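You operate a simulated robot arm through the tools that you are given. There is no shell and no other tool.

You run a simulated robot arm. Do the job below in one go: nothing can be reset, and whatever is moved stays where it is left.

Task
Twist the purple rod till the counter shows 3, then rack it.
Fine: it goes in the small rod rack; open the latch before it comes out and turn the dial back to 0.
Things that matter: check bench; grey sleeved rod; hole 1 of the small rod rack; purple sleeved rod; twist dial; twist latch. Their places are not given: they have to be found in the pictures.

The check looks at the end state, three seconds after you hand in, the way a careful person would. Anything else that was tipped, shoved, dropped, spilled or broken makes it a failure.

Robot
A 6-joint arm with a two-finger parallel gripper, fixed in place. Base frame: the origin is on the floor under the middle of its stand, x ahead of it, y to its left, z up; the work surface is at about z = 88. Readings come in cm, degrees, newtons and seconds.
It reaches about 134.7 cm from its shoulder. Its first joint turns from -166.0 to 166.0 degrees. Payload 3.91 kg.
The tool frame sits at the grasp point between the pads (the TCP): z along the fingers, y along the line on which they close. The tips reach 3 cm beyond it. Largest opening 11 cm; finger width 2, thickness 1; the body of the gripper, 4.8 by 11.2 cm, starts 5.5 cm behind the TCP.
Orientation is that of the tool frame in the base frame, as [roll, pitch, yaw] about the fixed x, y, z axes, in that order (R = Rz(yaw) Ry(pitch) Rx(roll)). With the fingers straight down and closing along the base's y, the tool's x points along the base's -x, its y along +y and its z along -z.

Tools
- The arm moves only by the tool arm_command. Its argument "moves" is a list of rows, each an object of numbers (a shift or turn left out is 0, a gripper value left out holds the last): "jaw": the finger opening in mm, from 0 to 110; "x", "y", "z": the shift along the tool's x, y, z in mm; "rx", "ry", "rz": the turn, a rotation vector about the tool's x, y, z in degrees. In form: [{"jaw": .., "x": .., "y": .., "z": .., "rx": .., "ry": .., "rz": ..}, ...]. A call has 1 to 20 rows; each row shifts and turns the commanded pose from where the row before left it, along the tool's axes as they then stand. Rows are played at 5 a second. More than 5 cm and 8.6 degrees between two rows, or a gripper value outside its range, and nothing of the call is played. Where a pose cannot be reached the arm comes as near as it can. A force on the tool above 90 N (or 10 N above the force at the start of the call, whichever is more), or a blocked arm, ends the call early, and 0.2 s more pass. The fingers move at their own pace (about 10.8 cm/s each) and stop on an object; they squeeze with about 38 N. The grip force told is the motor's: it shows also when the fingers shut on nothing. Time passes only in rows, and 0.2 s behind the last, so rows that do not move let the fingers close. It gives the time, the measured TCP pose, the force on the tool (base axes), the opening and the grip force at its end, in the units of the frame above (readings bear some noise), with the torque about the TCP (base axes, N m) and any sound that the robot's microphone picked up.
- Cameras (640 x 400 px; columns grow to the right, rows downward): "scene" is fixed at [40.05, 50.11, 166.16]; the picture's right is [-0.92, -0.40, 0.00], its down [-0.36, 0.82, -0.45] and it looks along [0.18, -0.41, -0.89] (base axes); focal length 214 px, centre (320, 200). "wrist" rides on the gripper at [7.2, 1.7, -10.4] in the tool frame; the picture's right is [-0.23, 0.97, 0.00], its down [-0.76, -0.18, -0.62] and it looks along [-0.61, -0.14, 0.78] (tool axes); focal length 222 px, centre (320, 200).
- capture(camera): a new picture of that camera. No time passes.
- probe_pixels(camera, pixels): for up to 12 pixels [column, row] of the newest picture of that camera ("zoom" is the newest enlarged one), the place [x, y, z] in the base frame of the surface seen there, good to about 0.2 cm. No time passes.
- inspect(camera, box): a new picture of the part [left, top, right, bottom] of that camera's present view, enlarged. No time passes.
- finish_job(): hands the job in; it is judged then, once.

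Leave the gripper open and the arm clear of the work at the hand-in unless told otherwise.

The tools are called as name(argument=value, ...) on one line, values as JSON. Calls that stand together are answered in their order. arm_command: Moves the arm, as the interface text tells. Its arguments: {"type":"object","properties":{"moves":{"type":"array"}},"required":["moves"]} The other tools are called the same way: capture (camera) takes a picture; probe_pixels (camera, pixels) gives the place of the surface under pixels of a picture; inspect (camera, box) takes an enlarged picture of a part of a camera's view; finish_job () hands the job in.

At the start:

```text
time_s: 0.0
tool_pos: [63.77, -29.1, 121.55]
tcp_rot: [180.0, 0.2, -180.0]
force: [0.0, -0.7, 0.3]
torque: [-0.03, -0.05, 0.02]
opening: 10.99
grasp_force: 0.0
```

scene: 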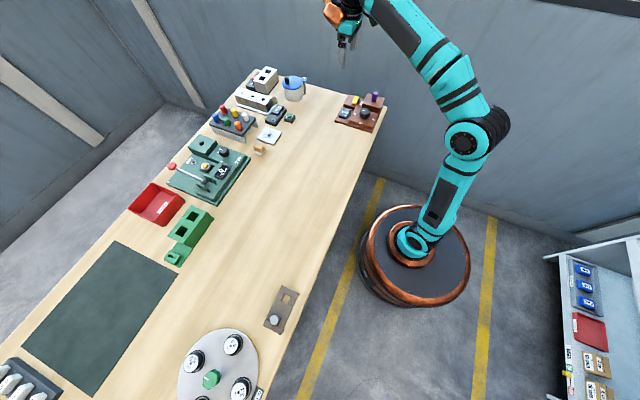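
wrist: 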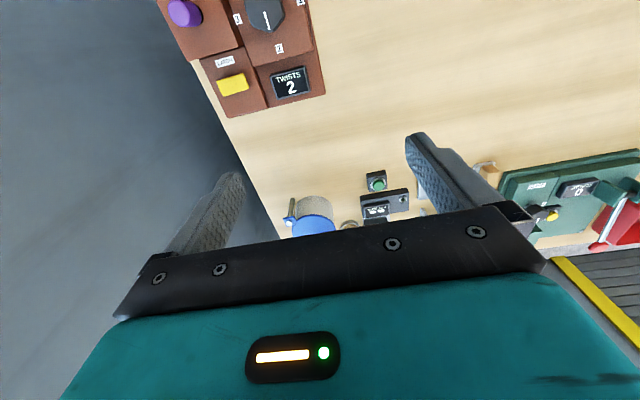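

I see a brown bench with the purple rod, a dial, a yellow latch and a counter reading "TWISTS 2" in the wrist view. I'll zoom in on the relevant areas in both views.

inspect(camera="scene", box=[320, 80, 400, 140])

inspect(camera="wrist", box=[150, 0, 340, 120])

inspect(camera="scene", box=[200, 55, 320, 160])

inspect(camera="scene", box=[120, 120, 260, 280])

```text
6.67 times, centred on (360, 110) of scene
```

zoom: 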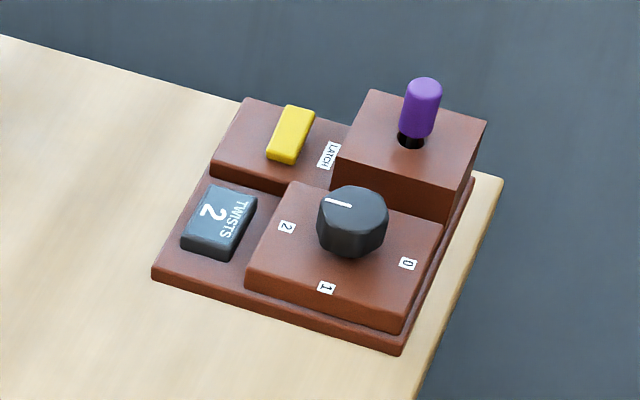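

```text
3.33 times, centred on (245, 60) of wrist
```

zoom: 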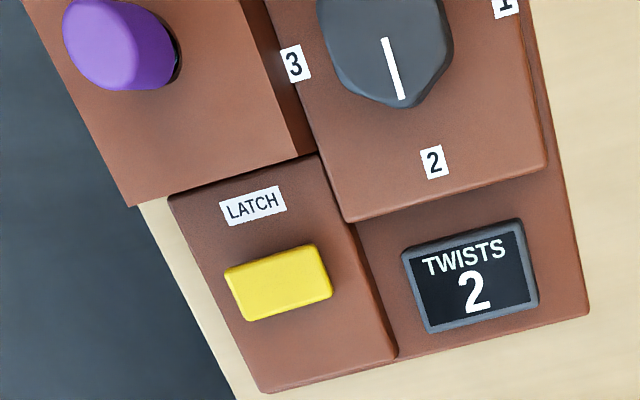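

```text
3.81 times, centred on (260, 108) of scene
```

zoom: 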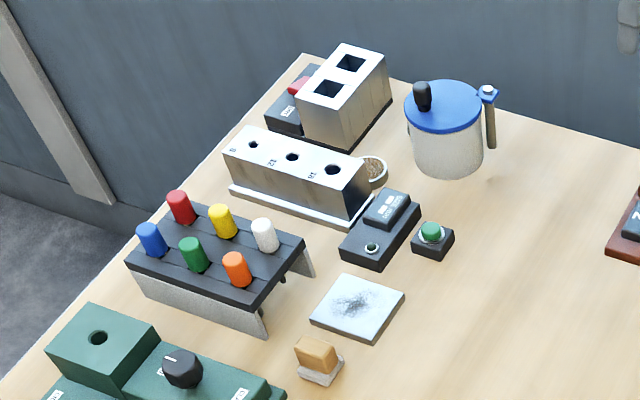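

```text
2.50 times, centred on (190, 200) of scene
```

zoom: 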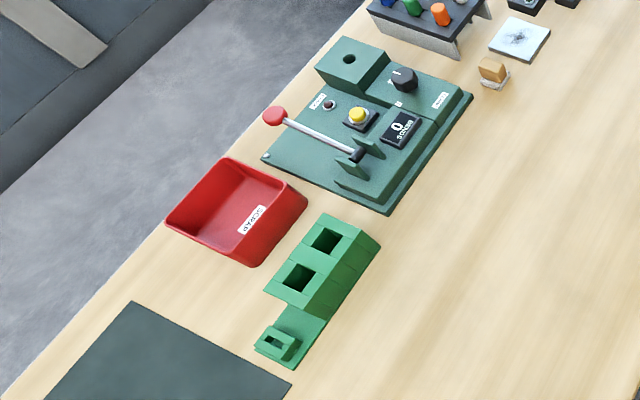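

The brown bench is the check bench. Next I need the small rod rack: I'll zoom on the brown plate near (280,308), the disc near (215,370), the shelf on the right and the lower left.

inspect(camera="scene", box=[250, 270, 320, 345])

inspect(camera="scene", box=[160, 310, 290, 400])

inspect(camera="scene", box=[540, 240, 640, 400])

inspect(camera="scene", box=[0, 300, 120, 400])

inspect(camera="scene", box=[225, 60, 285, 115])

```text
5.33 times, centred on (285, 308) of scene
```

zoom: 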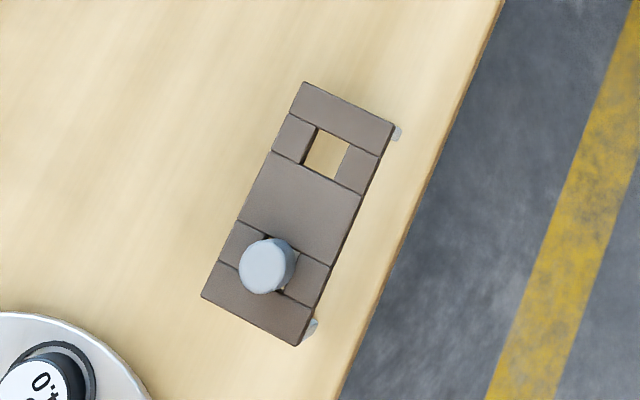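

```text
4.44 times, centred on (225, 355) of scene
```

zoom: 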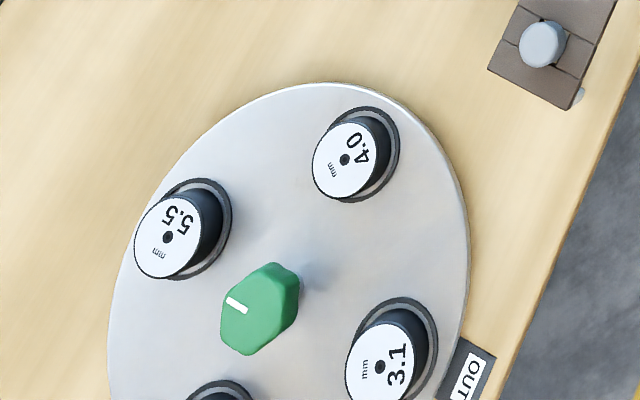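

```text
2.50 times, centred on (590, 320) of scene
```

zoom: 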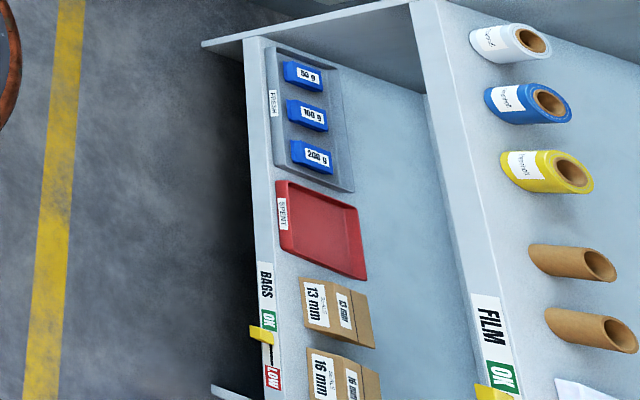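

```text
4.00 times, centred on (60, 350) of scene
```

zoom: 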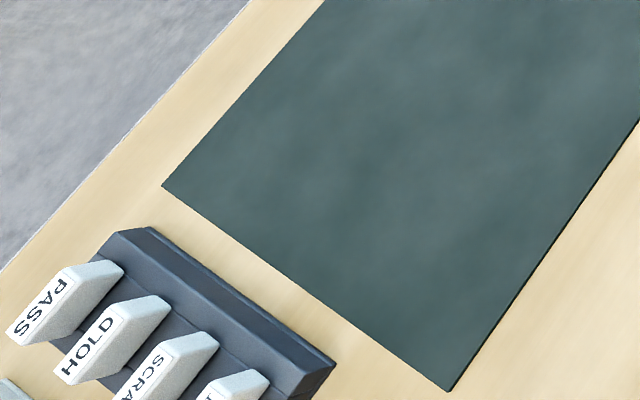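

```text
7.27 times, centred on (255, 88) of scene
```

zoom: 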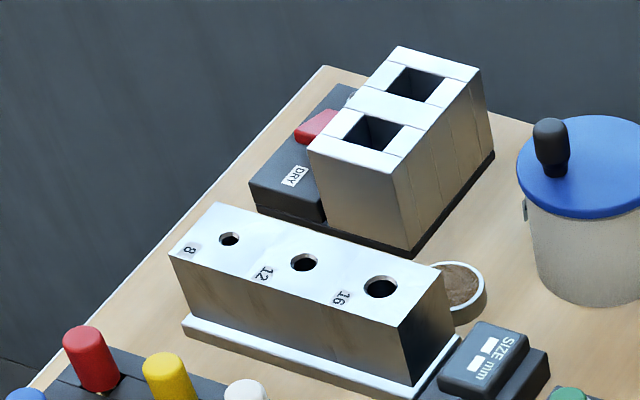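

The small plate at (285,308) holds a grey sleeved rod and has one empty square hole, so that looks like the small rod rack. I'll zoom in on it closely and probe points.

inspect(camera="scene", box=[262, 282, 302, 337])

```text
7.27 times, centred on (282, 310) of scene
```

zoom: 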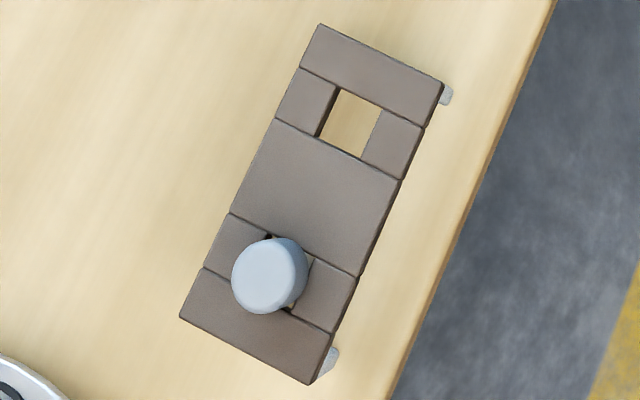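

I'll probe the rack corners, hole edges, the grey rod's top, and the surface below.

probe_pixels(camera="zoom", pixels=[[322, 30], [440, 85], [185, 312], [310, 380], [338, 88], [381, 106], [318, 136], [362, 156], [268, 275], [348, 125], [320, 190], [447, 97]])

inspect(camera="scene", box=[330, 84, 390, 136])

```text
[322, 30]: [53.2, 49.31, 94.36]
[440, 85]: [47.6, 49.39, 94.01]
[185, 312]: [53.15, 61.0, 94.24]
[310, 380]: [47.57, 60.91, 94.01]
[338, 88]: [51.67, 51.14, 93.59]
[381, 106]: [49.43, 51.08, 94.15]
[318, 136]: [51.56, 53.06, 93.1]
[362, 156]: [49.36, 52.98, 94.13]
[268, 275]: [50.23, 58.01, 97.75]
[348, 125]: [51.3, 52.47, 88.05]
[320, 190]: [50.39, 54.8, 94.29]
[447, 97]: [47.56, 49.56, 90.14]
```

```text
7.69 times, centred on (360, 110) of scene
```

zoom: 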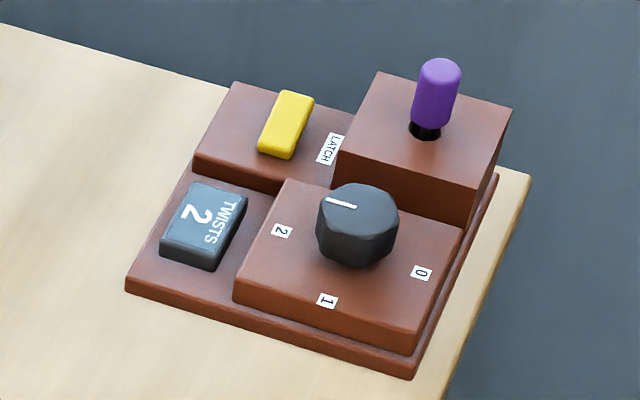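

Rack top is at z≈94.2, the empty hole is centred near (50.5, 52.05). Now I'll probe the check bench parts: purple rod top, dial, latch, counter, labels.

probe_pixels(camera="zoom", pixels=[[441, 66], [425, 132], [437, 100], [378, 73], [511, 108], [470, 227], [336, 155], [358, 195], [345, 203], [358, 240], [330, 201], [354, 206]])

probe_pixels(camera="zoom", pixels=[[294, 97], [278, 140], [285, 120], [318, 190], [281, 232], [327, 300], [421, 273], [415, 345], [235, 292], [284, 180], [197, 210], [235, 88]])

```text
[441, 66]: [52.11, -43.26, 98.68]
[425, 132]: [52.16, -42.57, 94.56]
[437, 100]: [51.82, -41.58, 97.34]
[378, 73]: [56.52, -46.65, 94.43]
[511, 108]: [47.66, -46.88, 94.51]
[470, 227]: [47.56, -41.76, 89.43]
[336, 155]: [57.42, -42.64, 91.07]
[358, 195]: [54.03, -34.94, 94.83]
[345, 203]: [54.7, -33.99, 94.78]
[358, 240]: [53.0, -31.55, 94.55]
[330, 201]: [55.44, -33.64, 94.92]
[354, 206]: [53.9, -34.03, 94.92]
```

```text
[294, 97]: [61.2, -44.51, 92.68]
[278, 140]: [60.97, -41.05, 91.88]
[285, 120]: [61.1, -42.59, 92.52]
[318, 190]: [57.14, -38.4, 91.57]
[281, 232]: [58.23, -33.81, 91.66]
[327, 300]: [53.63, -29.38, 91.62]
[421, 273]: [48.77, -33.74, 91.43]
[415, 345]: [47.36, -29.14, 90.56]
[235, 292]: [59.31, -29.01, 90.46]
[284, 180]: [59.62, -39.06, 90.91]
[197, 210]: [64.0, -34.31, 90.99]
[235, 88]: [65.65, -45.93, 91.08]
```

The dial's white mark points to "2" (+x); labels 0, 1, 2, 3 lie around it at (-x, +y, +x, -y). The rod's top is near (52,-42.7,98.7). I'll move the wrist camera to get a closer look at the bench, staying well above it.

arm_command(moves=[{"x": 23.5, "y": -8.7, "z": 6}, {"x": 23.5, "y": -8.7, "z": 6}, {"x": 23.5, "y": -8.7, "z": 6}, {"x": 23.5, "y": -8.7, "z": 6}, {"x": 23.5, "y": -8.7, "z": 6}, {"x": 23.5, "y": -8.7, "z": 6}, {"x": 23.5, "y": -8.7, "z": 6}, {"x": 23.5, "y": -8.7, "z": 6}, {}, {}])

capture(camera="wrist")

```text
time_s: 2.2
tool_pos: [44.89, -35.9, 116.65]
tcp_rot: [-180.0, 0.0, -179.9]
force: [0.0, -0.3, -0.1]
torque: [-0.01, 0.0, -0.02]
opening: 10.99
grasp_force: 0.1
```

```text
taken
```

wrist: 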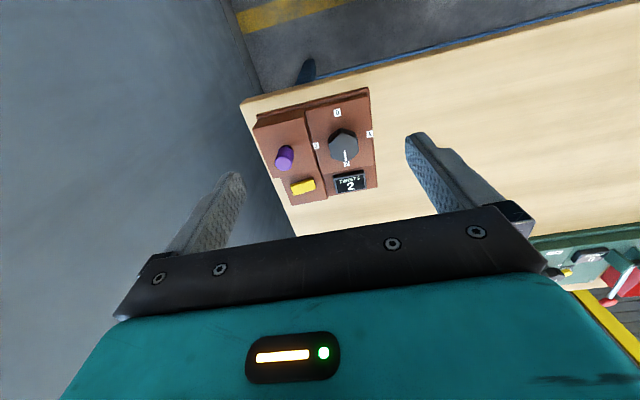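

The bench is in clear view between the fingers. I'll zoom in on it.

inspect(camera="wrist", box=[250, 80, 390, 215])

```text
2.96 times, centred on (320, 148) of wrist
```

zoom: 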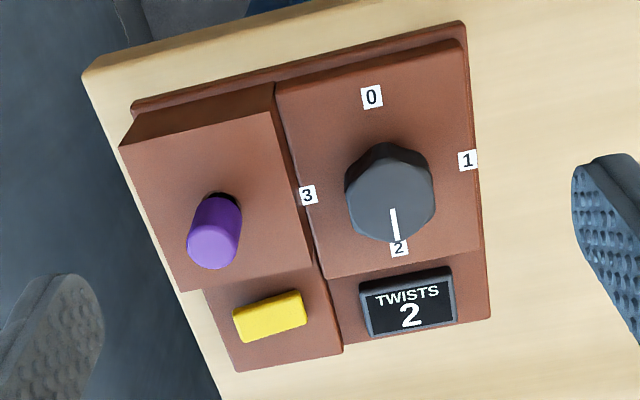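

I'll zoom on the latch and the dial for exact geometry and probe them.

inspect(camera="scene", box=[336, 90, 366, 115])

probe_pixels(camera="zoom", pixels=[[240, 120], [320, 200], [400, 200], [200, 150]])

```text
16.00 times, centred on (351, 102) of scene
```

zoom: 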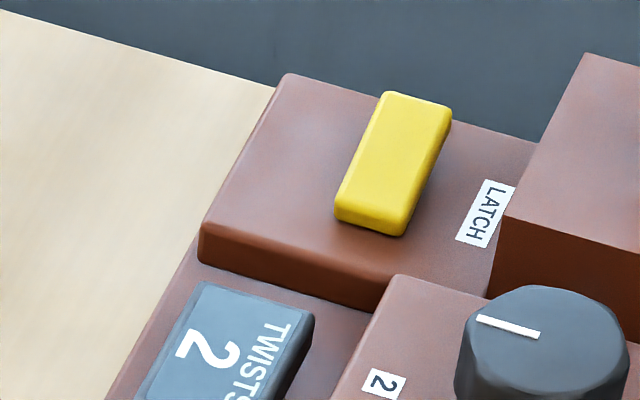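

```text
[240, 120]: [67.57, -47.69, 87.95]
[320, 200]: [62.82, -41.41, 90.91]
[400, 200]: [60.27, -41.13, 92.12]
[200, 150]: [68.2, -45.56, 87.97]
```

Now I'll probe the yellow block's corners and the base's corners in this enlarged picture.

probe_pixels(camera="zoom", pixels=[[390, 98], [446, 110], [340, 206], [400, 218], [345, 224], [400, 234], [393, 155], [288, 78], [205, 232], [430, 225], [470, 130], [300, 160]])

inspect(camera="wrist", box=[265, 135, 325, 205])

```text
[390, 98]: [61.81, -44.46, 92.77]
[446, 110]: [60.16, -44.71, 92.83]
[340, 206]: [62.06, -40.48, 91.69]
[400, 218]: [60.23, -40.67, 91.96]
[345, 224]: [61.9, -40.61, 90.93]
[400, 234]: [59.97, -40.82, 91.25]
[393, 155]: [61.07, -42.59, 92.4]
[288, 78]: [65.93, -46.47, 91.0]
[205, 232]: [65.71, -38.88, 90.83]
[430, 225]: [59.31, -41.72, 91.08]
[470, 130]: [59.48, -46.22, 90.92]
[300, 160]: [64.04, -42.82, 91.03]
```

```text
5.71 times, centred on (295, 170) of wrist
```

zoom: 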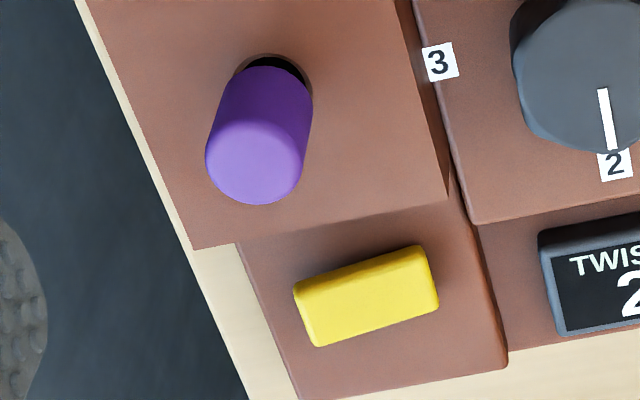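

The yellow latch's top is at z≈92.8 at its -y end and ≈91.8 at its +y end: it's a tilted rocker. I'll now measure the dial: probing its top outline and labels in an enlarged wrist view.

inspect(camera="wrist", box=[310, 100, 380, 180])

```text
5.00 times, centred on (345, 140) of wrist
```

zoom: 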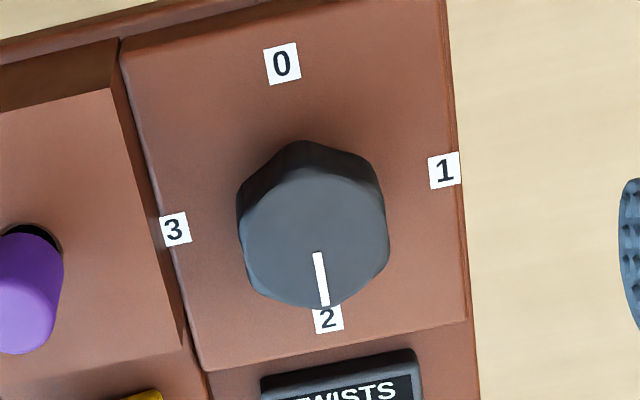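

probe_pixels(camera="zoom", pixels=[[282, 63], [445, 170], [328, 318], [174, 229], [318, 256], [326, 303], [312, 172], [245, 225], [382, 248], [300, 305], [255, 285], [384, 215]])

```text
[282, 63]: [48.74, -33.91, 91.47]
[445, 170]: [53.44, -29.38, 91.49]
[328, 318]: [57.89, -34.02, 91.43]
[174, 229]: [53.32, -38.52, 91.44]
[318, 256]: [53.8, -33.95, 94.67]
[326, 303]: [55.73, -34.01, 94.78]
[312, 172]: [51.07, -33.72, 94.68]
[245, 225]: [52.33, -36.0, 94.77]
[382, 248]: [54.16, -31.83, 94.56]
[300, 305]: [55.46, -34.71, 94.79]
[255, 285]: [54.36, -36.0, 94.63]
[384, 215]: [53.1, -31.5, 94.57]
```

The dial's centre is about (53.4,-33.95), top z≈94.7, radius ≈2.3, panel at z≈91.45. Before turning, I'll check the rod block's near edge, so the fingers have room.

inspect(camera="wrist", box=[250, 80, 390, 215])

probe_pixels(camera="zoom", pixels=[[272, 112], [308, 258], [125, 150], [182, 288], [280, 90], [312, 255], [220, 200], [212, 245], [195, 240], [237, 240], [410, 300], [340, 352]])

```text
2.96 times, centred on (320, 148) of wrist
```

zoom: 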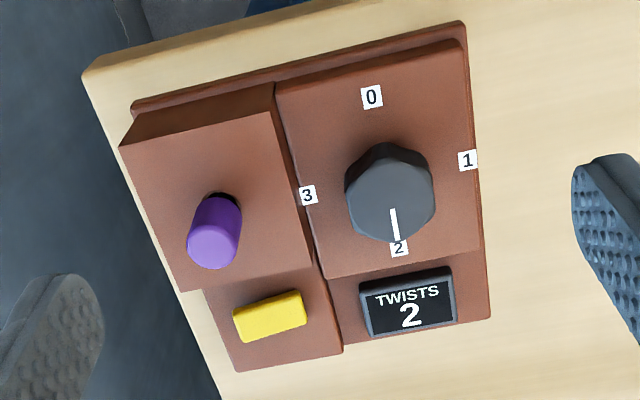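

```text
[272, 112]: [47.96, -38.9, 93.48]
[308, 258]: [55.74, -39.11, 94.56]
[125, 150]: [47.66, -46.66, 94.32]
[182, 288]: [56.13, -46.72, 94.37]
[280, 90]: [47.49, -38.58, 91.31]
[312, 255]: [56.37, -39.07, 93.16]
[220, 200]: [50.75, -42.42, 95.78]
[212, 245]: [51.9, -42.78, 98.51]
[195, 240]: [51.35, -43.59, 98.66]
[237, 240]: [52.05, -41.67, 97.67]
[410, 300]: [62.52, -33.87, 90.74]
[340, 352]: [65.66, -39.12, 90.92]
```

The rod block occupies x 47.6–56.5, y -46.7 to -39.0, top z 94.4. I'll move above the dial at (53.4,-33.95), turn the tool -45° about its z, and narrow the jaw to 70 mm.

arm_command(moves=[{"jaw": 70, "x": -21.3, "y": 4.9, "z": 26.5}, {"x": -21.3, "y": 4.9, "z": 26.5}, {"x": -21.3, "y": 4.9, "z": 26.5}, {"x": -21.3, "y": 4.9, "z": 26.5}, {"rz": -7.5}, {"rz": -7.5}, {"rz": -7.5}, {"rz": -7.5}, {"rz": -7.5}, {"rz": -7.5}, {}, {}])

capture(camera="wrist")

capture(camera="scene")

```text
time_s: 4.8
tool_pos: [53.45, -33.86, 106.04]
tcp_rot: [-180.0, 0.0, -134.9]
force: [-1.2, -0.3, 0.0]
torque: [0.0, 0.02, -0.01]
opening: 7.01
grasp_force: 0.2
```

```text
taken
```

wrist: 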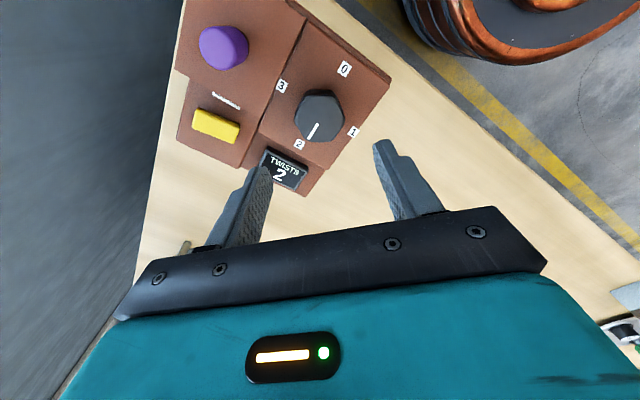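

```text
taken
```

scene: 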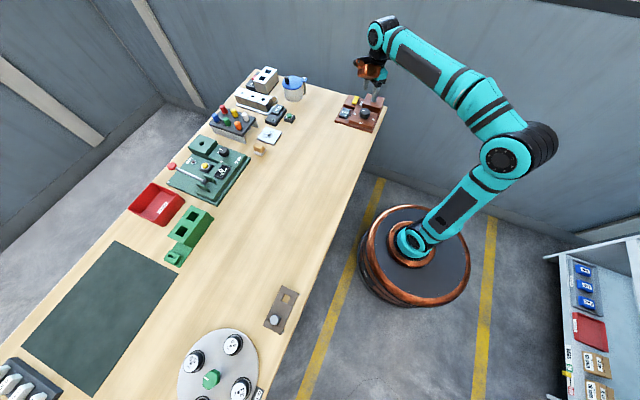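

TCP is centred above the dial. Descend to z≈95 (fingertips 0.5 cm above the panel), then close on the dial.

arm_command(moves=[{"z": 22, "y": -0.7}, {"z": 22}, {"z": 22}, {"z": 22}, {"z": 12}, {"z": 10}, {}])

inspect(camera="scene", box=[330, 70, 400, 140])

```text
time_s: 6.4
tool_pos: [53.62, -33.98, 95.03]
tcp_rot: [179.9, 0.1, -135.0]
force: [0.6, -0.6, -1.2]
torque: [-0.01, 0.0, -0.01]
opening: 7.02
grasp_force: 0.0
```

```text
5.71 times, centred on (365, 105) of scene
```

zoom: 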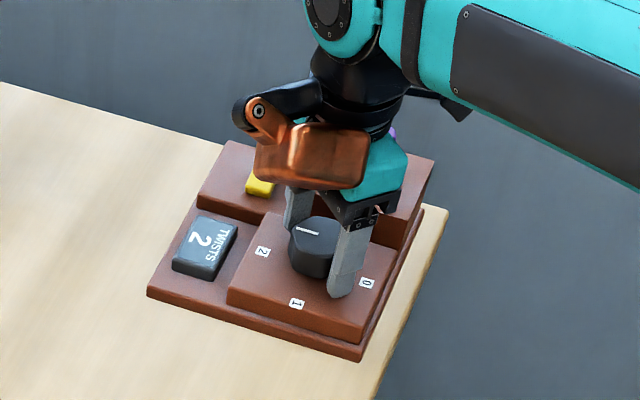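

The fingers straddle the dial with clearance. Now close on it.

arm_command(moves=[{"jaw": 35}, {}, {}, {}])

```text
time_s: 7.4
tool_pos: [53.49, -34.03, 95.1]
tcp_rot: [179.9, 0.0, -135.0]
force: [-13.7, 11.3, -8.0]
torque: [0.53, 0.26, 0.0]
opening: 4.71
grasp_force: 44.8
```

The dial is gripped at 4.7 cm, with an 18 N sideways load showing I'm a bit off-centre. I'll relieve it by shifting about 1.5 mm along tool +y.

arm_command(moves=[{"y": 1.5}, {}])

```text
time_s: 8.0
tool_pos: [53.53, -34.09, 95.16]
tcp_rot: [-179.8, 0.0, -134.9]
force: [-2.4, -0.5, -1.4]
torque: [-0.52, 0.19, 0.0]
opening: 4.72
grasp_force: 44.8
```

Load is nearly gone. Turn the dial a little clockwise (from above), +15° about tool z, as a test and check.

arm_command(moves=[{"rz": 5}, {"rz": 5}, {"rz": 5}, {}])

inspect(camera="scene", box=[330, 70, 400, 140])

```text
time_s: 9.0
tool_pos: [53.51, -33.94, 95.21]
tcp_rot: [179.9, 0.1, -150.0]
force: [-5.7, -3.7, -4.6]
torque: [0.0, 0.12, 0.04]
opening: 4.7
grasp_force: 44.8
```

```text
5.71 times, centred on (365, 105) of scene
```

zoom: 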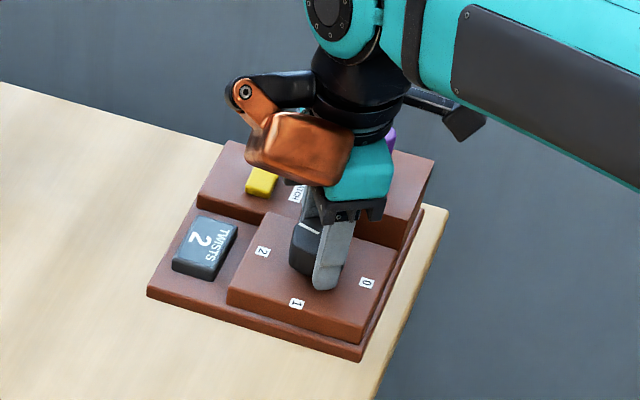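

The dial's white mark rotates with the grip at almost no torque. Continue clockwise by 45° more, then check.

arm_command(moves=[{"rz": 7.5}, {"rz": 7.5}, {"rz": 7.5}, {"rz": 7.5}, {"rz": 7.5}, {"rz": 7.5}, {}])

inspect(camera="scene", box=[330, 70, 400, 140])

```text
time_s: 10.6
tool_pos: [53.45, -33.96, 95.19]
tcp_rot: [180.0, 0.0, 164.9]
force: [-8.4, -12.0, -9.6]
torque: [-0.63, -0.81, 0.01]
opening: 4.71
grasp_force: 44.5
```

```text
5.71 times, centred on (365, 105) of scene
```

zoom: 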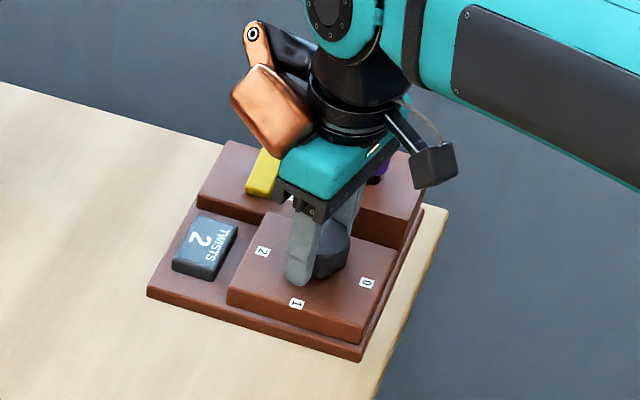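

60° turned, counter still 2. Continue the remaining 30°.

arm_command(moves=[{"rz": 7.5}, {"rz": 7.5}, {"rz": 7.5}, {"rz": 7.5}, {}, {}])

inspect(camera="scene", box=[330, 70, 400, 140])

capture(camera="wrist")

```text
time_s: 12.0
tool_pos: [53.5, -33.98, 95.11]
tcp_rot: [180.0, 0.1, 135.0]
force: [1.0, -11.2, -11.2]
torque: [-0.35, -0.18, 0.01]
opening: 4.72
grasp_force: 44.9
```

```text
5.71 times, centred on (365, 105) of scene
```

zoom: 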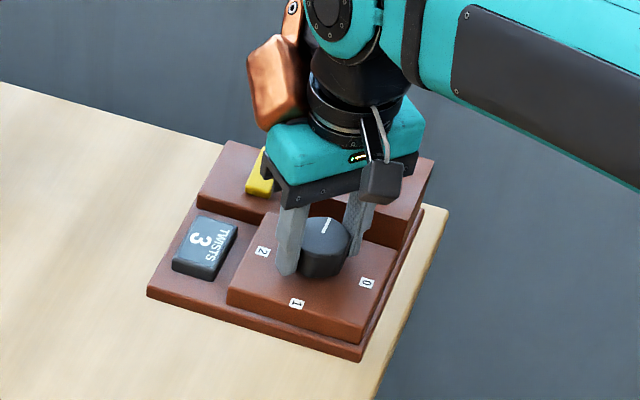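

```text
taken
```

wrist: 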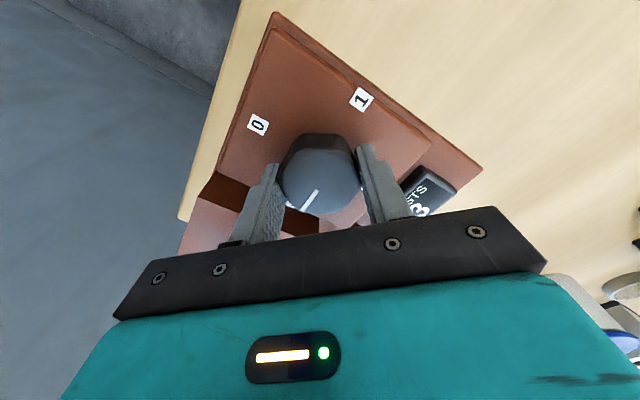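

The counter now shows 3 and the dial points at 3. I'll open the jaw and rise straight up.

arm_command(moves=[{"jaw": 70}, {}, {"z": -22}, {"z": -22}, {"z": -22}, {"z": -22}, {"z": -22}, {"z": -30}, {}])

inspect(camera="scene", box=[330, 70, 400, 140])

capture(camera="wrist")

```text
time_s: 14.0
tool_pos: [53.65, -33.91, 109.13]
tcp_rot: [-180.0, 0.1, 135.0]
force: [0.6, 0.2, -0.5]
torque: [0.05, 0.0, 0.01]
opening: 6.99
grasp_force: 0.0
```

```text
5.71 times, centred on (365, 105) of scene
```

zoom: 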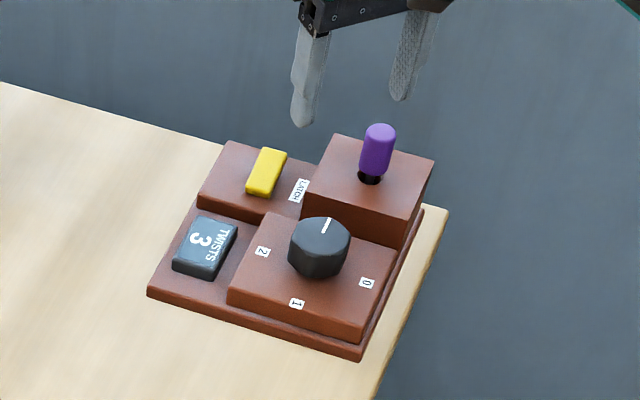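

```text
taken
```

wrist: 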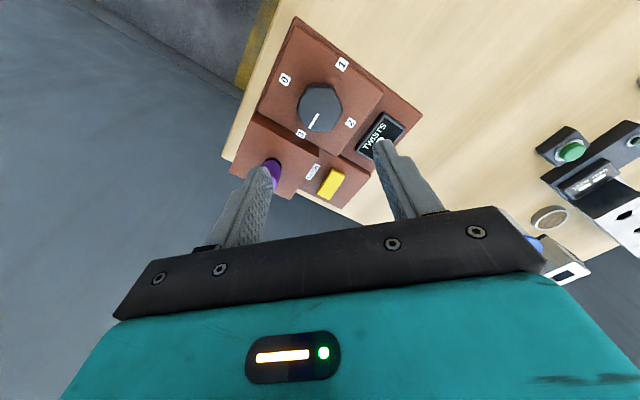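

Counter still reads 3 with the dial at 3. Next is the rocker latch: its raised end is at about (61,-44.4,92.8). I'll turn the tool back to the straight orientation, close the fingers, and move above that end at a safe height.

arm_command(moves=[{"jaw": 0, "rz": -7.5}, {"rz": -7.5}, {"rz": -7.5}, {"rz": -7.5}, {"rz": -7.5}, {"rz": -7.5}, {"x": -18.5, "y": -25.7}, {"x": -18.5, "y": -25.7}, {"x": -18.5, "y": -25.7}, {"x": -18.5, "y": -25.7}, {}, {}])

capture(camera="wrist")

inspect(camera="scene", box=[325, 70, 395, 140])

```text
time_s: 16.6
tool_pos: [60.83, -44.13, 109.08]
tcp_rot: [-179.9, 0.0, 180.0]
force: [-0.5, -0.9, 0.7]
torque: [0.01, 0.0, -0.05]
opening: 0.0
grasp_force: 37.1
```

```text
taken
```

wrist: 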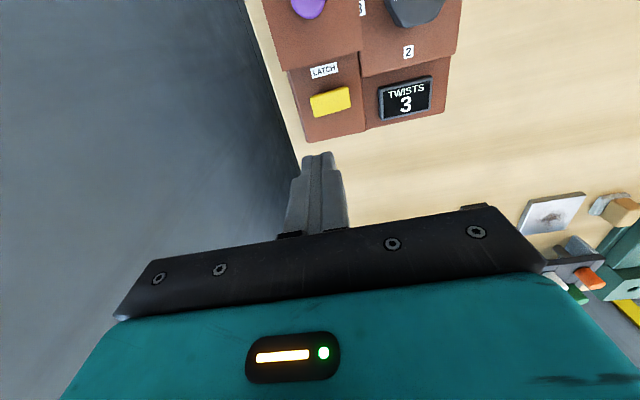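

```text
5.71 times, centred on (360, 105) of scene
```

zoom: 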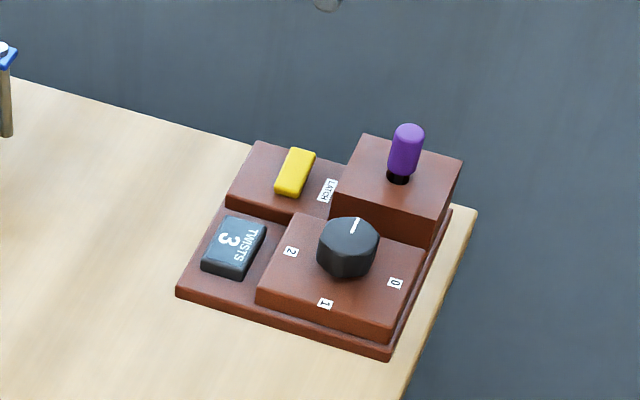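

Let me confirm the latch's present shape and tilt with an enlarged wrist view before pressing.

inspect(camera="wrist", box=[295, 55, 375, 145])

probe_pixels(camera="zoom", pixels=[[250, 190], [370, 150], [270, 235], [380, 200], [310, 195], [290, 200], [350, 180], [200, 220], [330, 290], [255, 215], [379, 175], [270, 70]])

```text
4.44 times, centred on (335, 100) of wrist
```

zoom: 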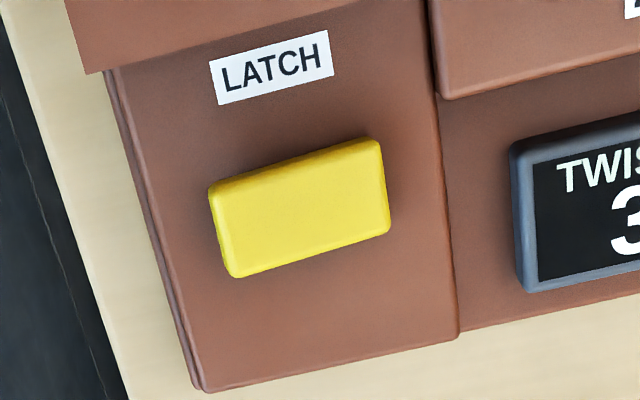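

```text
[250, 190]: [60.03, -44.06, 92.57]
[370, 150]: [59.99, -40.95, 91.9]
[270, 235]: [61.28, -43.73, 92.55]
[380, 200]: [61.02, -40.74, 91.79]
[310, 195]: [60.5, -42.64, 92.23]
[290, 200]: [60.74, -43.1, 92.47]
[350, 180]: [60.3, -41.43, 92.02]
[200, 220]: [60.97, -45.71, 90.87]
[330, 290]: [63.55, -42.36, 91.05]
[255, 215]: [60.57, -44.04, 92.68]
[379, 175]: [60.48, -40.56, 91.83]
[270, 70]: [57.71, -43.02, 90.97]
```

The rocker spans y -44.6 to -40.5, with the -y end up. My closed tips are above the raised end. Descend to just over it (TCP z≈96.4), then press in small steps.

arm_command(moves=[{"z": 25, "x": -1}, {"z": 25}, {"z": 25}, {"z": 25}, {"z": 15}, {"z": 10}, {}])

inspect(camera="scene", box=[325, 70, 395, 140])

```text
time_s: 18.2
tool_pos: [61.1, -44.24, 96.7]
tcp_rot: [179.9, 0.0, 180.0]
force: [-0.1, 0.1, -0.5]
torque: [-0.02, -0.01, -0.02]
opening: 0.0
grasp_force: 37.5
```

```text
5.71 times, centred on (360, 105) of scene
```

zoom: 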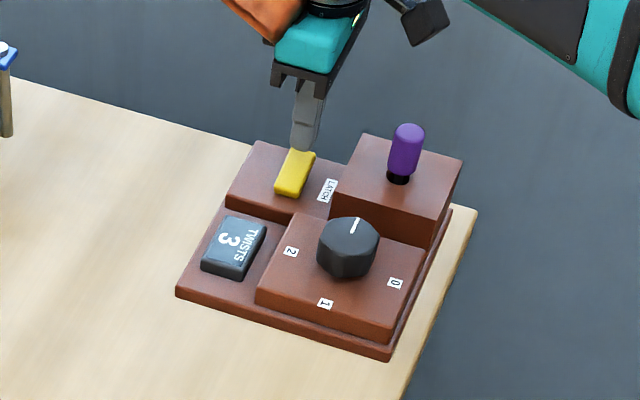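

Tips are about 1 cm above the raised end. Press down in small steps: 9 mm to contact and then a few mm more.

arm_command(moves=[{"z": 5}, {"z": 4}, {"z": 3}, {"z": 2}, {}])

```text
time_s: 19.4
tool_pos: [61.08, -44.19, 95.36]
tcp_rot: [-179.8, 0.1, -179.9]
force: [8.8, -9.1, 15.3]
torque: [-0.09, -0.23, -0.05]
opening: 0.02
grasp_force: 37.8
```

Contact is made: 15 N up at tip z≈92.4. Press 5 mm further in 1–2 mm steps.

arm_command(moves=[{"z": 2}, {"z": 1.5}, {"z": 1.5}, {}])

inspect(camera="scene", box=[325, 70, 395, 140])

```text
time_s: 20.5
tool_pos: [60.9, -44.31, 95.23]
tcp_rot: [-179.6, 0.5, -180.0]
force: [-0.4, -11.5, 13.8]
torque: [-0.17, 0.11, 0.05]
opening: 0.0
grasp_force: 37.8
stopped in row 4: the force on the tool passed its limit at 91 N (the readings are from after the stop); the commanded pose is now the measured one
```

```text
5.71 times, centred on (360, 105) of scene
```

zoom: 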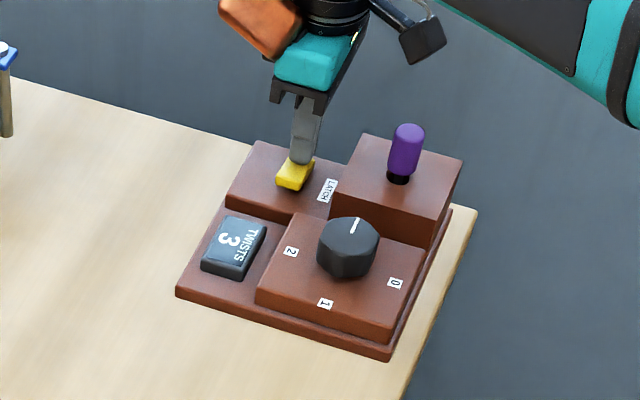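

The force limit stopped it (91 N). I'll rise and look at whether the rocker flipped.

arm_command(moves=[{"z": -10}, {"z": -20}, {"z": -25}, {"z": -25}, {"z": -25}, {}])

inspect(camera="scene", box=[336, 90, 366, 115])

probe_pixels(camera="zoom", pixels=[[390, 98], [446, 110], [340, 206], [400, 218], [345, 224], [400, 234], [393, 155], [360, 180], [420, 130]])

```text
time_s: 21.9
tool_pos: [61.09, -44.33, 105.63]
tcp_rot: [-179.7, 0.4, -180.0]
force: [0.4, 0.3, -0.1]
torque: [0.04, 0.01, 0.01]
opening: 0.0
grasp_force: 37.7
```

```text
16.00 times, centred on (351, 102) of scene
```

zoom: 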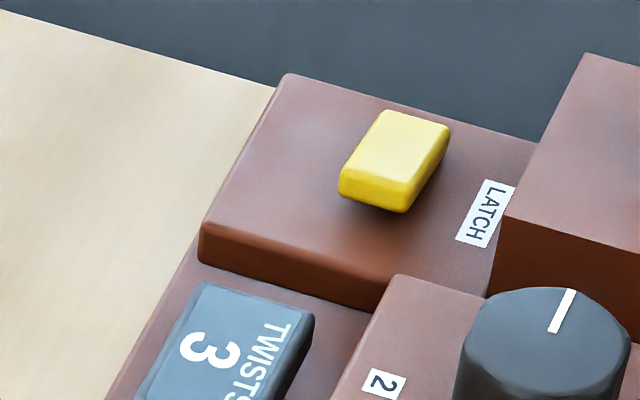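

```text
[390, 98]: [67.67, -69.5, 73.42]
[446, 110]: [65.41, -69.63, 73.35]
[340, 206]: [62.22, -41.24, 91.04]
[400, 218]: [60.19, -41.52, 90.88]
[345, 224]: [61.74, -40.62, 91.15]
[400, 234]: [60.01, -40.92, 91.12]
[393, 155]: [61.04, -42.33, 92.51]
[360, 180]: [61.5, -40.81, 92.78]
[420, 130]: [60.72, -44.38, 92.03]
```

The rocker has flipped: now its +y end is up (z≈92.8) and the -y end is down (≈92.0). Counter still 3. Next I'll take a closer look at the purple rod with the wrist camera, staying above it with the jaw open.

arm_command(moves=[{"jaw": 100, "x": 30, "y": 5}, {"x": 30, "y": 5}, {"x": 30, "y": 6}, {"x": 30, "y": 6}, {"x": 30, "y": 6}, {}, {}])

capture(camera="wrist")

```text
time_s: 23.5
tool_pos: [45.92, -41.49, 105.43]
tcp_rot: [-179.7, 0.4, -180.0]
force: [-0.4, -0.3, -0.7]
torque: [0.01, 0.0, -0.03]
opening: 10.02
grasp_force: 0.0
```

```text
taken
```

wrist: 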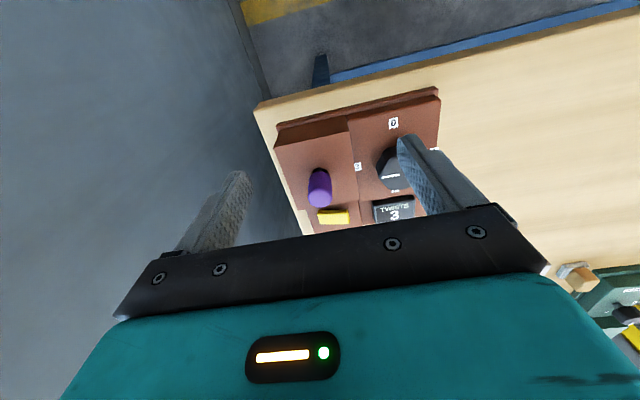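

inspect(camera="wrist", box=[290, 140, 350, 220])

probe_pixels(camera="zoom", pixels=[[320, 200], [300, 260], [340, 260], [320, 310], [320, 150], [290, 150], [350, 180], [200, 200]])

```text
5.00 times, centred on (320, 180) of wrist
```

zoom: 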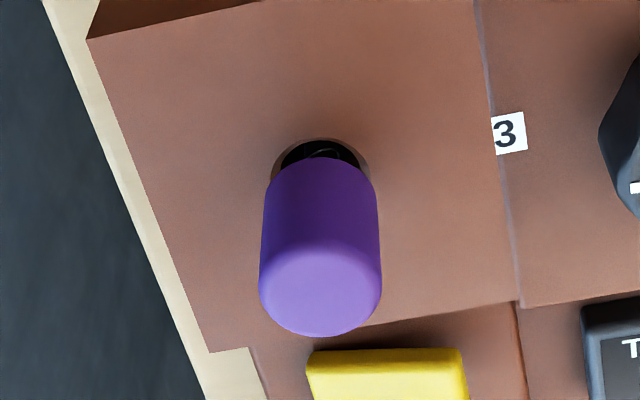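

```text
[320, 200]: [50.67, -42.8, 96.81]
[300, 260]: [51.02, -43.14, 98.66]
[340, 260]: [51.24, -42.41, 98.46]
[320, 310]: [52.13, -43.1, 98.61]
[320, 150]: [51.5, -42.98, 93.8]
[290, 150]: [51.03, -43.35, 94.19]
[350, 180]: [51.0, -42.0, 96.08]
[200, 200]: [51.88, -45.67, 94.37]
```

I'll probe the sleeve's outline for centre and diameter.

probe_pixels(camera="zoom", pixels=[[266, 285], [376, 285], [322, 330], [318, 250], [290, 320], [355, 320], [320, 165], [318, 190], [320, 220], [275, 180], [370, 180], [320, 290]])

```text
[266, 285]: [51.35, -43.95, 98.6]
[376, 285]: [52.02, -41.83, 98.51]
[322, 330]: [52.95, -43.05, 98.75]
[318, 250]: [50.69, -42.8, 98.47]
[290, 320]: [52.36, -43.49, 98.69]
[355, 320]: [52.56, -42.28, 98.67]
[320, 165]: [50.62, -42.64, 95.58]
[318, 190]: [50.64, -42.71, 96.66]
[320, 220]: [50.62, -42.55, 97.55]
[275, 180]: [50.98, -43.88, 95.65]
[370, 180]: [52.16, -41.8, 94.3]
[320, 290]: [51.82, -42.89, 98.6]
```

The sleeve's centre is about (51.8,-42.85), diameter ≈2.2, top z≈98.65, bottom ≈95.1. I'll level the tool, move above the rod and open the jaw to 55 mm.

arm_command(moves=[{"jaw": 55, "rx": -0.3, "ry": 0.4}, {"x": -20, "y": -4.6}, {"x": -20, "y": -4.6}, {"x": -18.8, "y": -4.4}, {}, {}])

capture(camera="wrist")

inspect(camera="scene", box=[330, 70, 400, 140])

```text
time_s: 24.9
tool_pos: [52.01, -42.77, 105.49]
tcp_rot: [180.0, 0.0, 180.0]
force: [0.1, 0.7, -0.3]
torque: [0.01, 0.0, -0.01]
opening: 5.53
grasp_force: 0.1
```

```text
taken
```

wrist: 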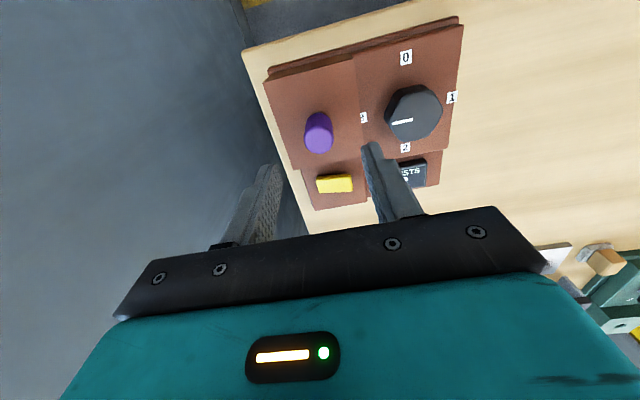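

```text
5.71 times, centred on (365, 105) of scene
```

zoom: 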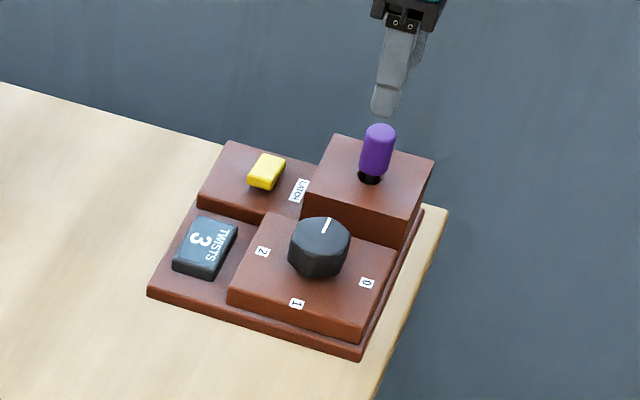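

The rod is centred between the fingers. Descend 69 mm to TCP z≈98.6.

arm_command(moves=[{"z": 18, "x": 1}, {"z": 18}, {"z": 18}, {"z": 15}, {}])

inspect(camera="scene", box=[330, 70, 400, 140])

capture(camera="wrist")

```text
time_s: 26.1
tool_pos: [51.71, -42.84, 98.6]
tcp_rot: [180.0, 0.0, -180.0]
force: [0.1, -0.1, -0.4]
torque: [0.02, 0.01, 0.0]
opening: 5.5
grasp_force: 0.0
```

```text
5.71 times, centred on (365, 105) of scene
```

zoom: 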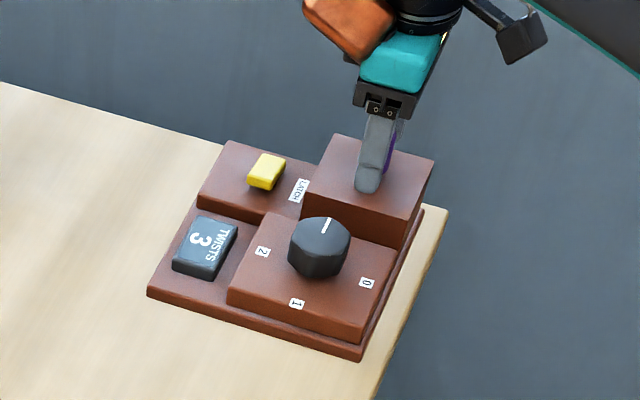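

```text
taken
```

wrist: 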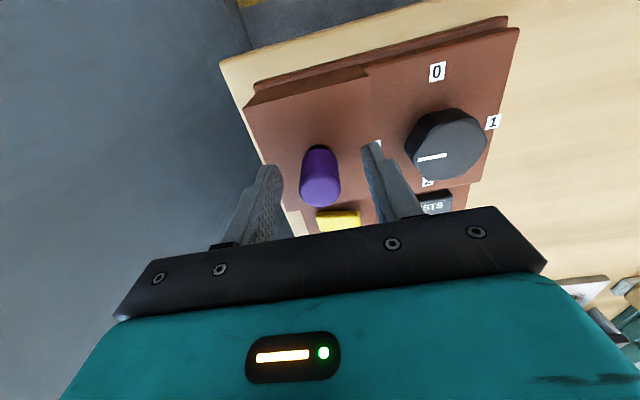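

The rod's top coincides with the TCP at pixel (320,187). Close on it.

arm_command(moves=[{"jaw": 15}, {}, {}, {}])

```text
time_s: 27.1
tool_pos: [51.84, -42.89, 98.6]
tcp_rot: [180.0, 0.0, 180.0]
force: [0.2, -0.8, 2.0]
torque: [-0.1, 0.01, -0.01]
opening: 2.34
grasp_force: 38.2
```

Gripped at 2.34 cm with almost no sideways load. Lift gently by 6 mm to check the rod is free.

arm_command(moves=[{"z": -3}, {"z": -3}, {}])

inspect(camera="scene", box=[330, 70, 400, 140])

```text
time_s: 27.9
tool_pos: [51.77, -42.91, 99.2]
tcp_rot: [180.0, 0.0, -179.9]
force: [-0.2, -0.3, 0.4]
torque: [0.01, 0.02, 0.01]
opening: 2.34
grasp_force: 38.2
```

```text
5.71 times, centred on (365, 105) of scene
```

zoom: 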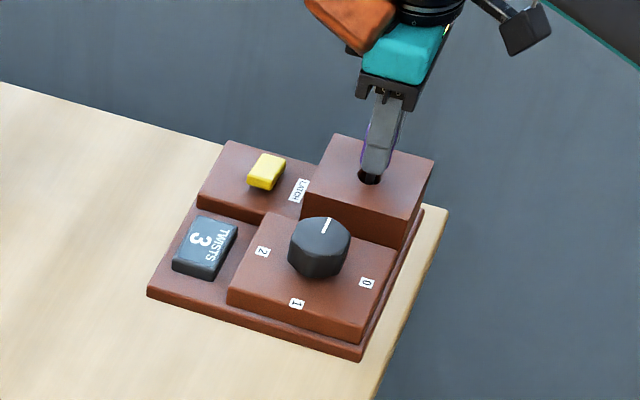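

No resistance — the latch has released it. Lift it slowly straight up until clear.

arm_command(moves=[{"z": -10}, {"z": -10}, {"z": -10}, {"z": -10}, {"z": -15}, {"z": -15}, {"z": -15}, {"z": -15}, {"z": -20}, {"z": -20}, {}, {}])

inspect(camera="scene", box=[320, 40, 410, 140])

capture(camera="wrist")

```text
time_s: 30.5
tool_pos: [51.94, -42.86, 113.16]
tcp_rot: [179.9, -0.1, 179.9]
force: [0.0, 0.3, -1.3]
torque: [-0.01, -0.02, -0.01]
opening: 2.36
grasp_force: 38.5
```

```text
4.00 times, centred on (365, 90) of scene
```

zoom: 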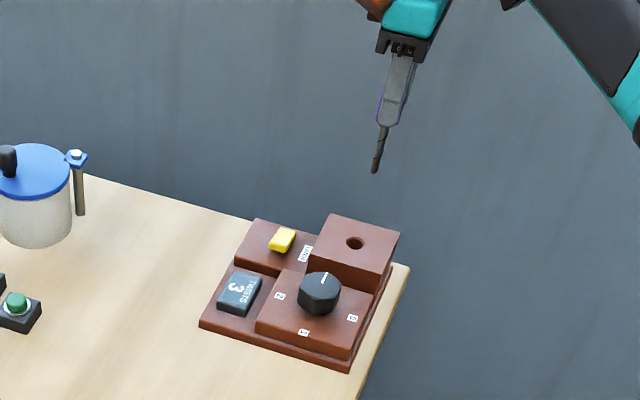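

```text
taken
```

wrist: 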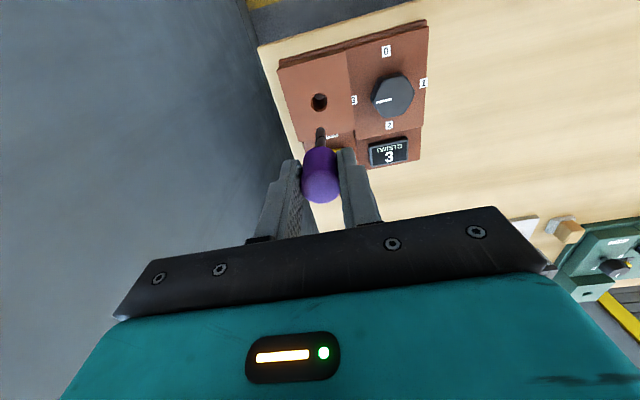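

The rod is out: a dark shaft hangs below the sleeve. The counter still reads 3. Probe the shaft's tip and sleeve for its length.

inspect(camera="scene", box=[360, 45, 390, 90])

probe_pixels(camera="zoom", pixels=[[320, 200], [315, 240], [310, 260], [305, 280], [318, 220], [300, 300], [330, 160]])

```text
8.89 times, centred on (375, 68) of scene
```

zoom: 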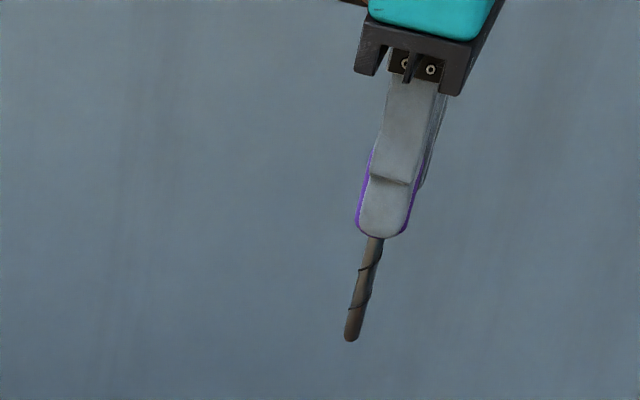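

```text
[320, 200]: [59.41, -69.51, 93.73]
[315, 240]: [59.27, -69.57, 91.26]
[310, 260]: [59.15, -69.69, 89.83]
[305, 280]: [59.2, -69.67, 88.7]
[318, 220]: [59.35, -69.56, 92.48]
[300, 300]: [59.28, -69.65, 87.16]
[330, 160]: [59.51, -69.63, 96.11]
```

probe_pixels(camera="zoom", pixels=[[373, 245], [367, 270], [361, 300], [355, 325], [352, 337], [360, 225], [385, 232], [366, 160]])

```text
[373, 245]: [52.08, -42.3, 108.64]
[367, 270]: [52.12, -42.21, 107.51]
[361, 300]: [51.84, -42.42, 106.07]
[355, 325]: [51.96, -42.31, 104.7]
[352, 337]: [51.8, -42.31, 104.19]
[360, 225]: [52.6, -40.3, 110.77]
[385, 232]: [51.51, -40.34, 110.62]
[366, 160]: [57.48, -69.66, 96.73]
```

The shaft's tip is 9.1 cm below the TCP and about 0.8 cm thick, so it fits the 2 cm hole. In the rack it'll sit with its sleeve on the plate, top at z≈97.8. I'll raise 5 cm and start carrying it along +y, rotating the tool progressively.

arm_command(moves=[{"z": -25}, {"z": -25}, {"rz": -7.5}, {"rz": -7.5}, {"rz": -7.5}, {"rz": -7.5}, {"x": -19.3, "y": 34.6}, {"x": -19.3, "y": 34.6}, {"x": -19.3, "y": 34.6}, {"x": -19.3, "y": 34.6}, {"x": -19.3, "y": 34.6}, {"x": -19.3, "y": 34.6}, {"x": -19.3, "y": 34.6}, {"x": -19.3, "y": 34.6}, {}])

capture(camera="scene")

```text
time_s: 33.7
tool_pos: [51.16, -11.24, 118.41]
tcp_rot: [179.9, 0.0, -150.0]
force: [0.2, -0.3, -1.0]
torque: [0.03, 0.0, 0.01]
opening: 2.36
grasp_force: 38.1
```

```text
taken
```

scene: 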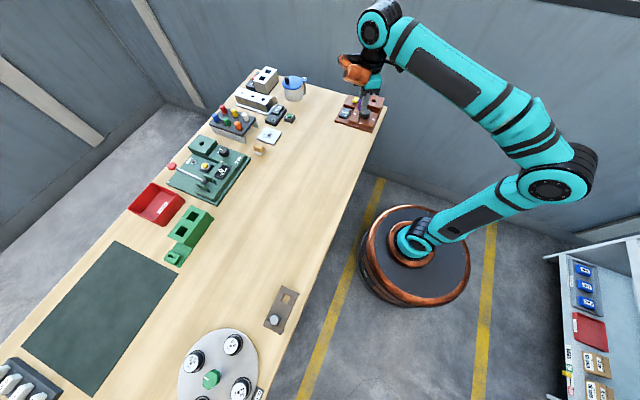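

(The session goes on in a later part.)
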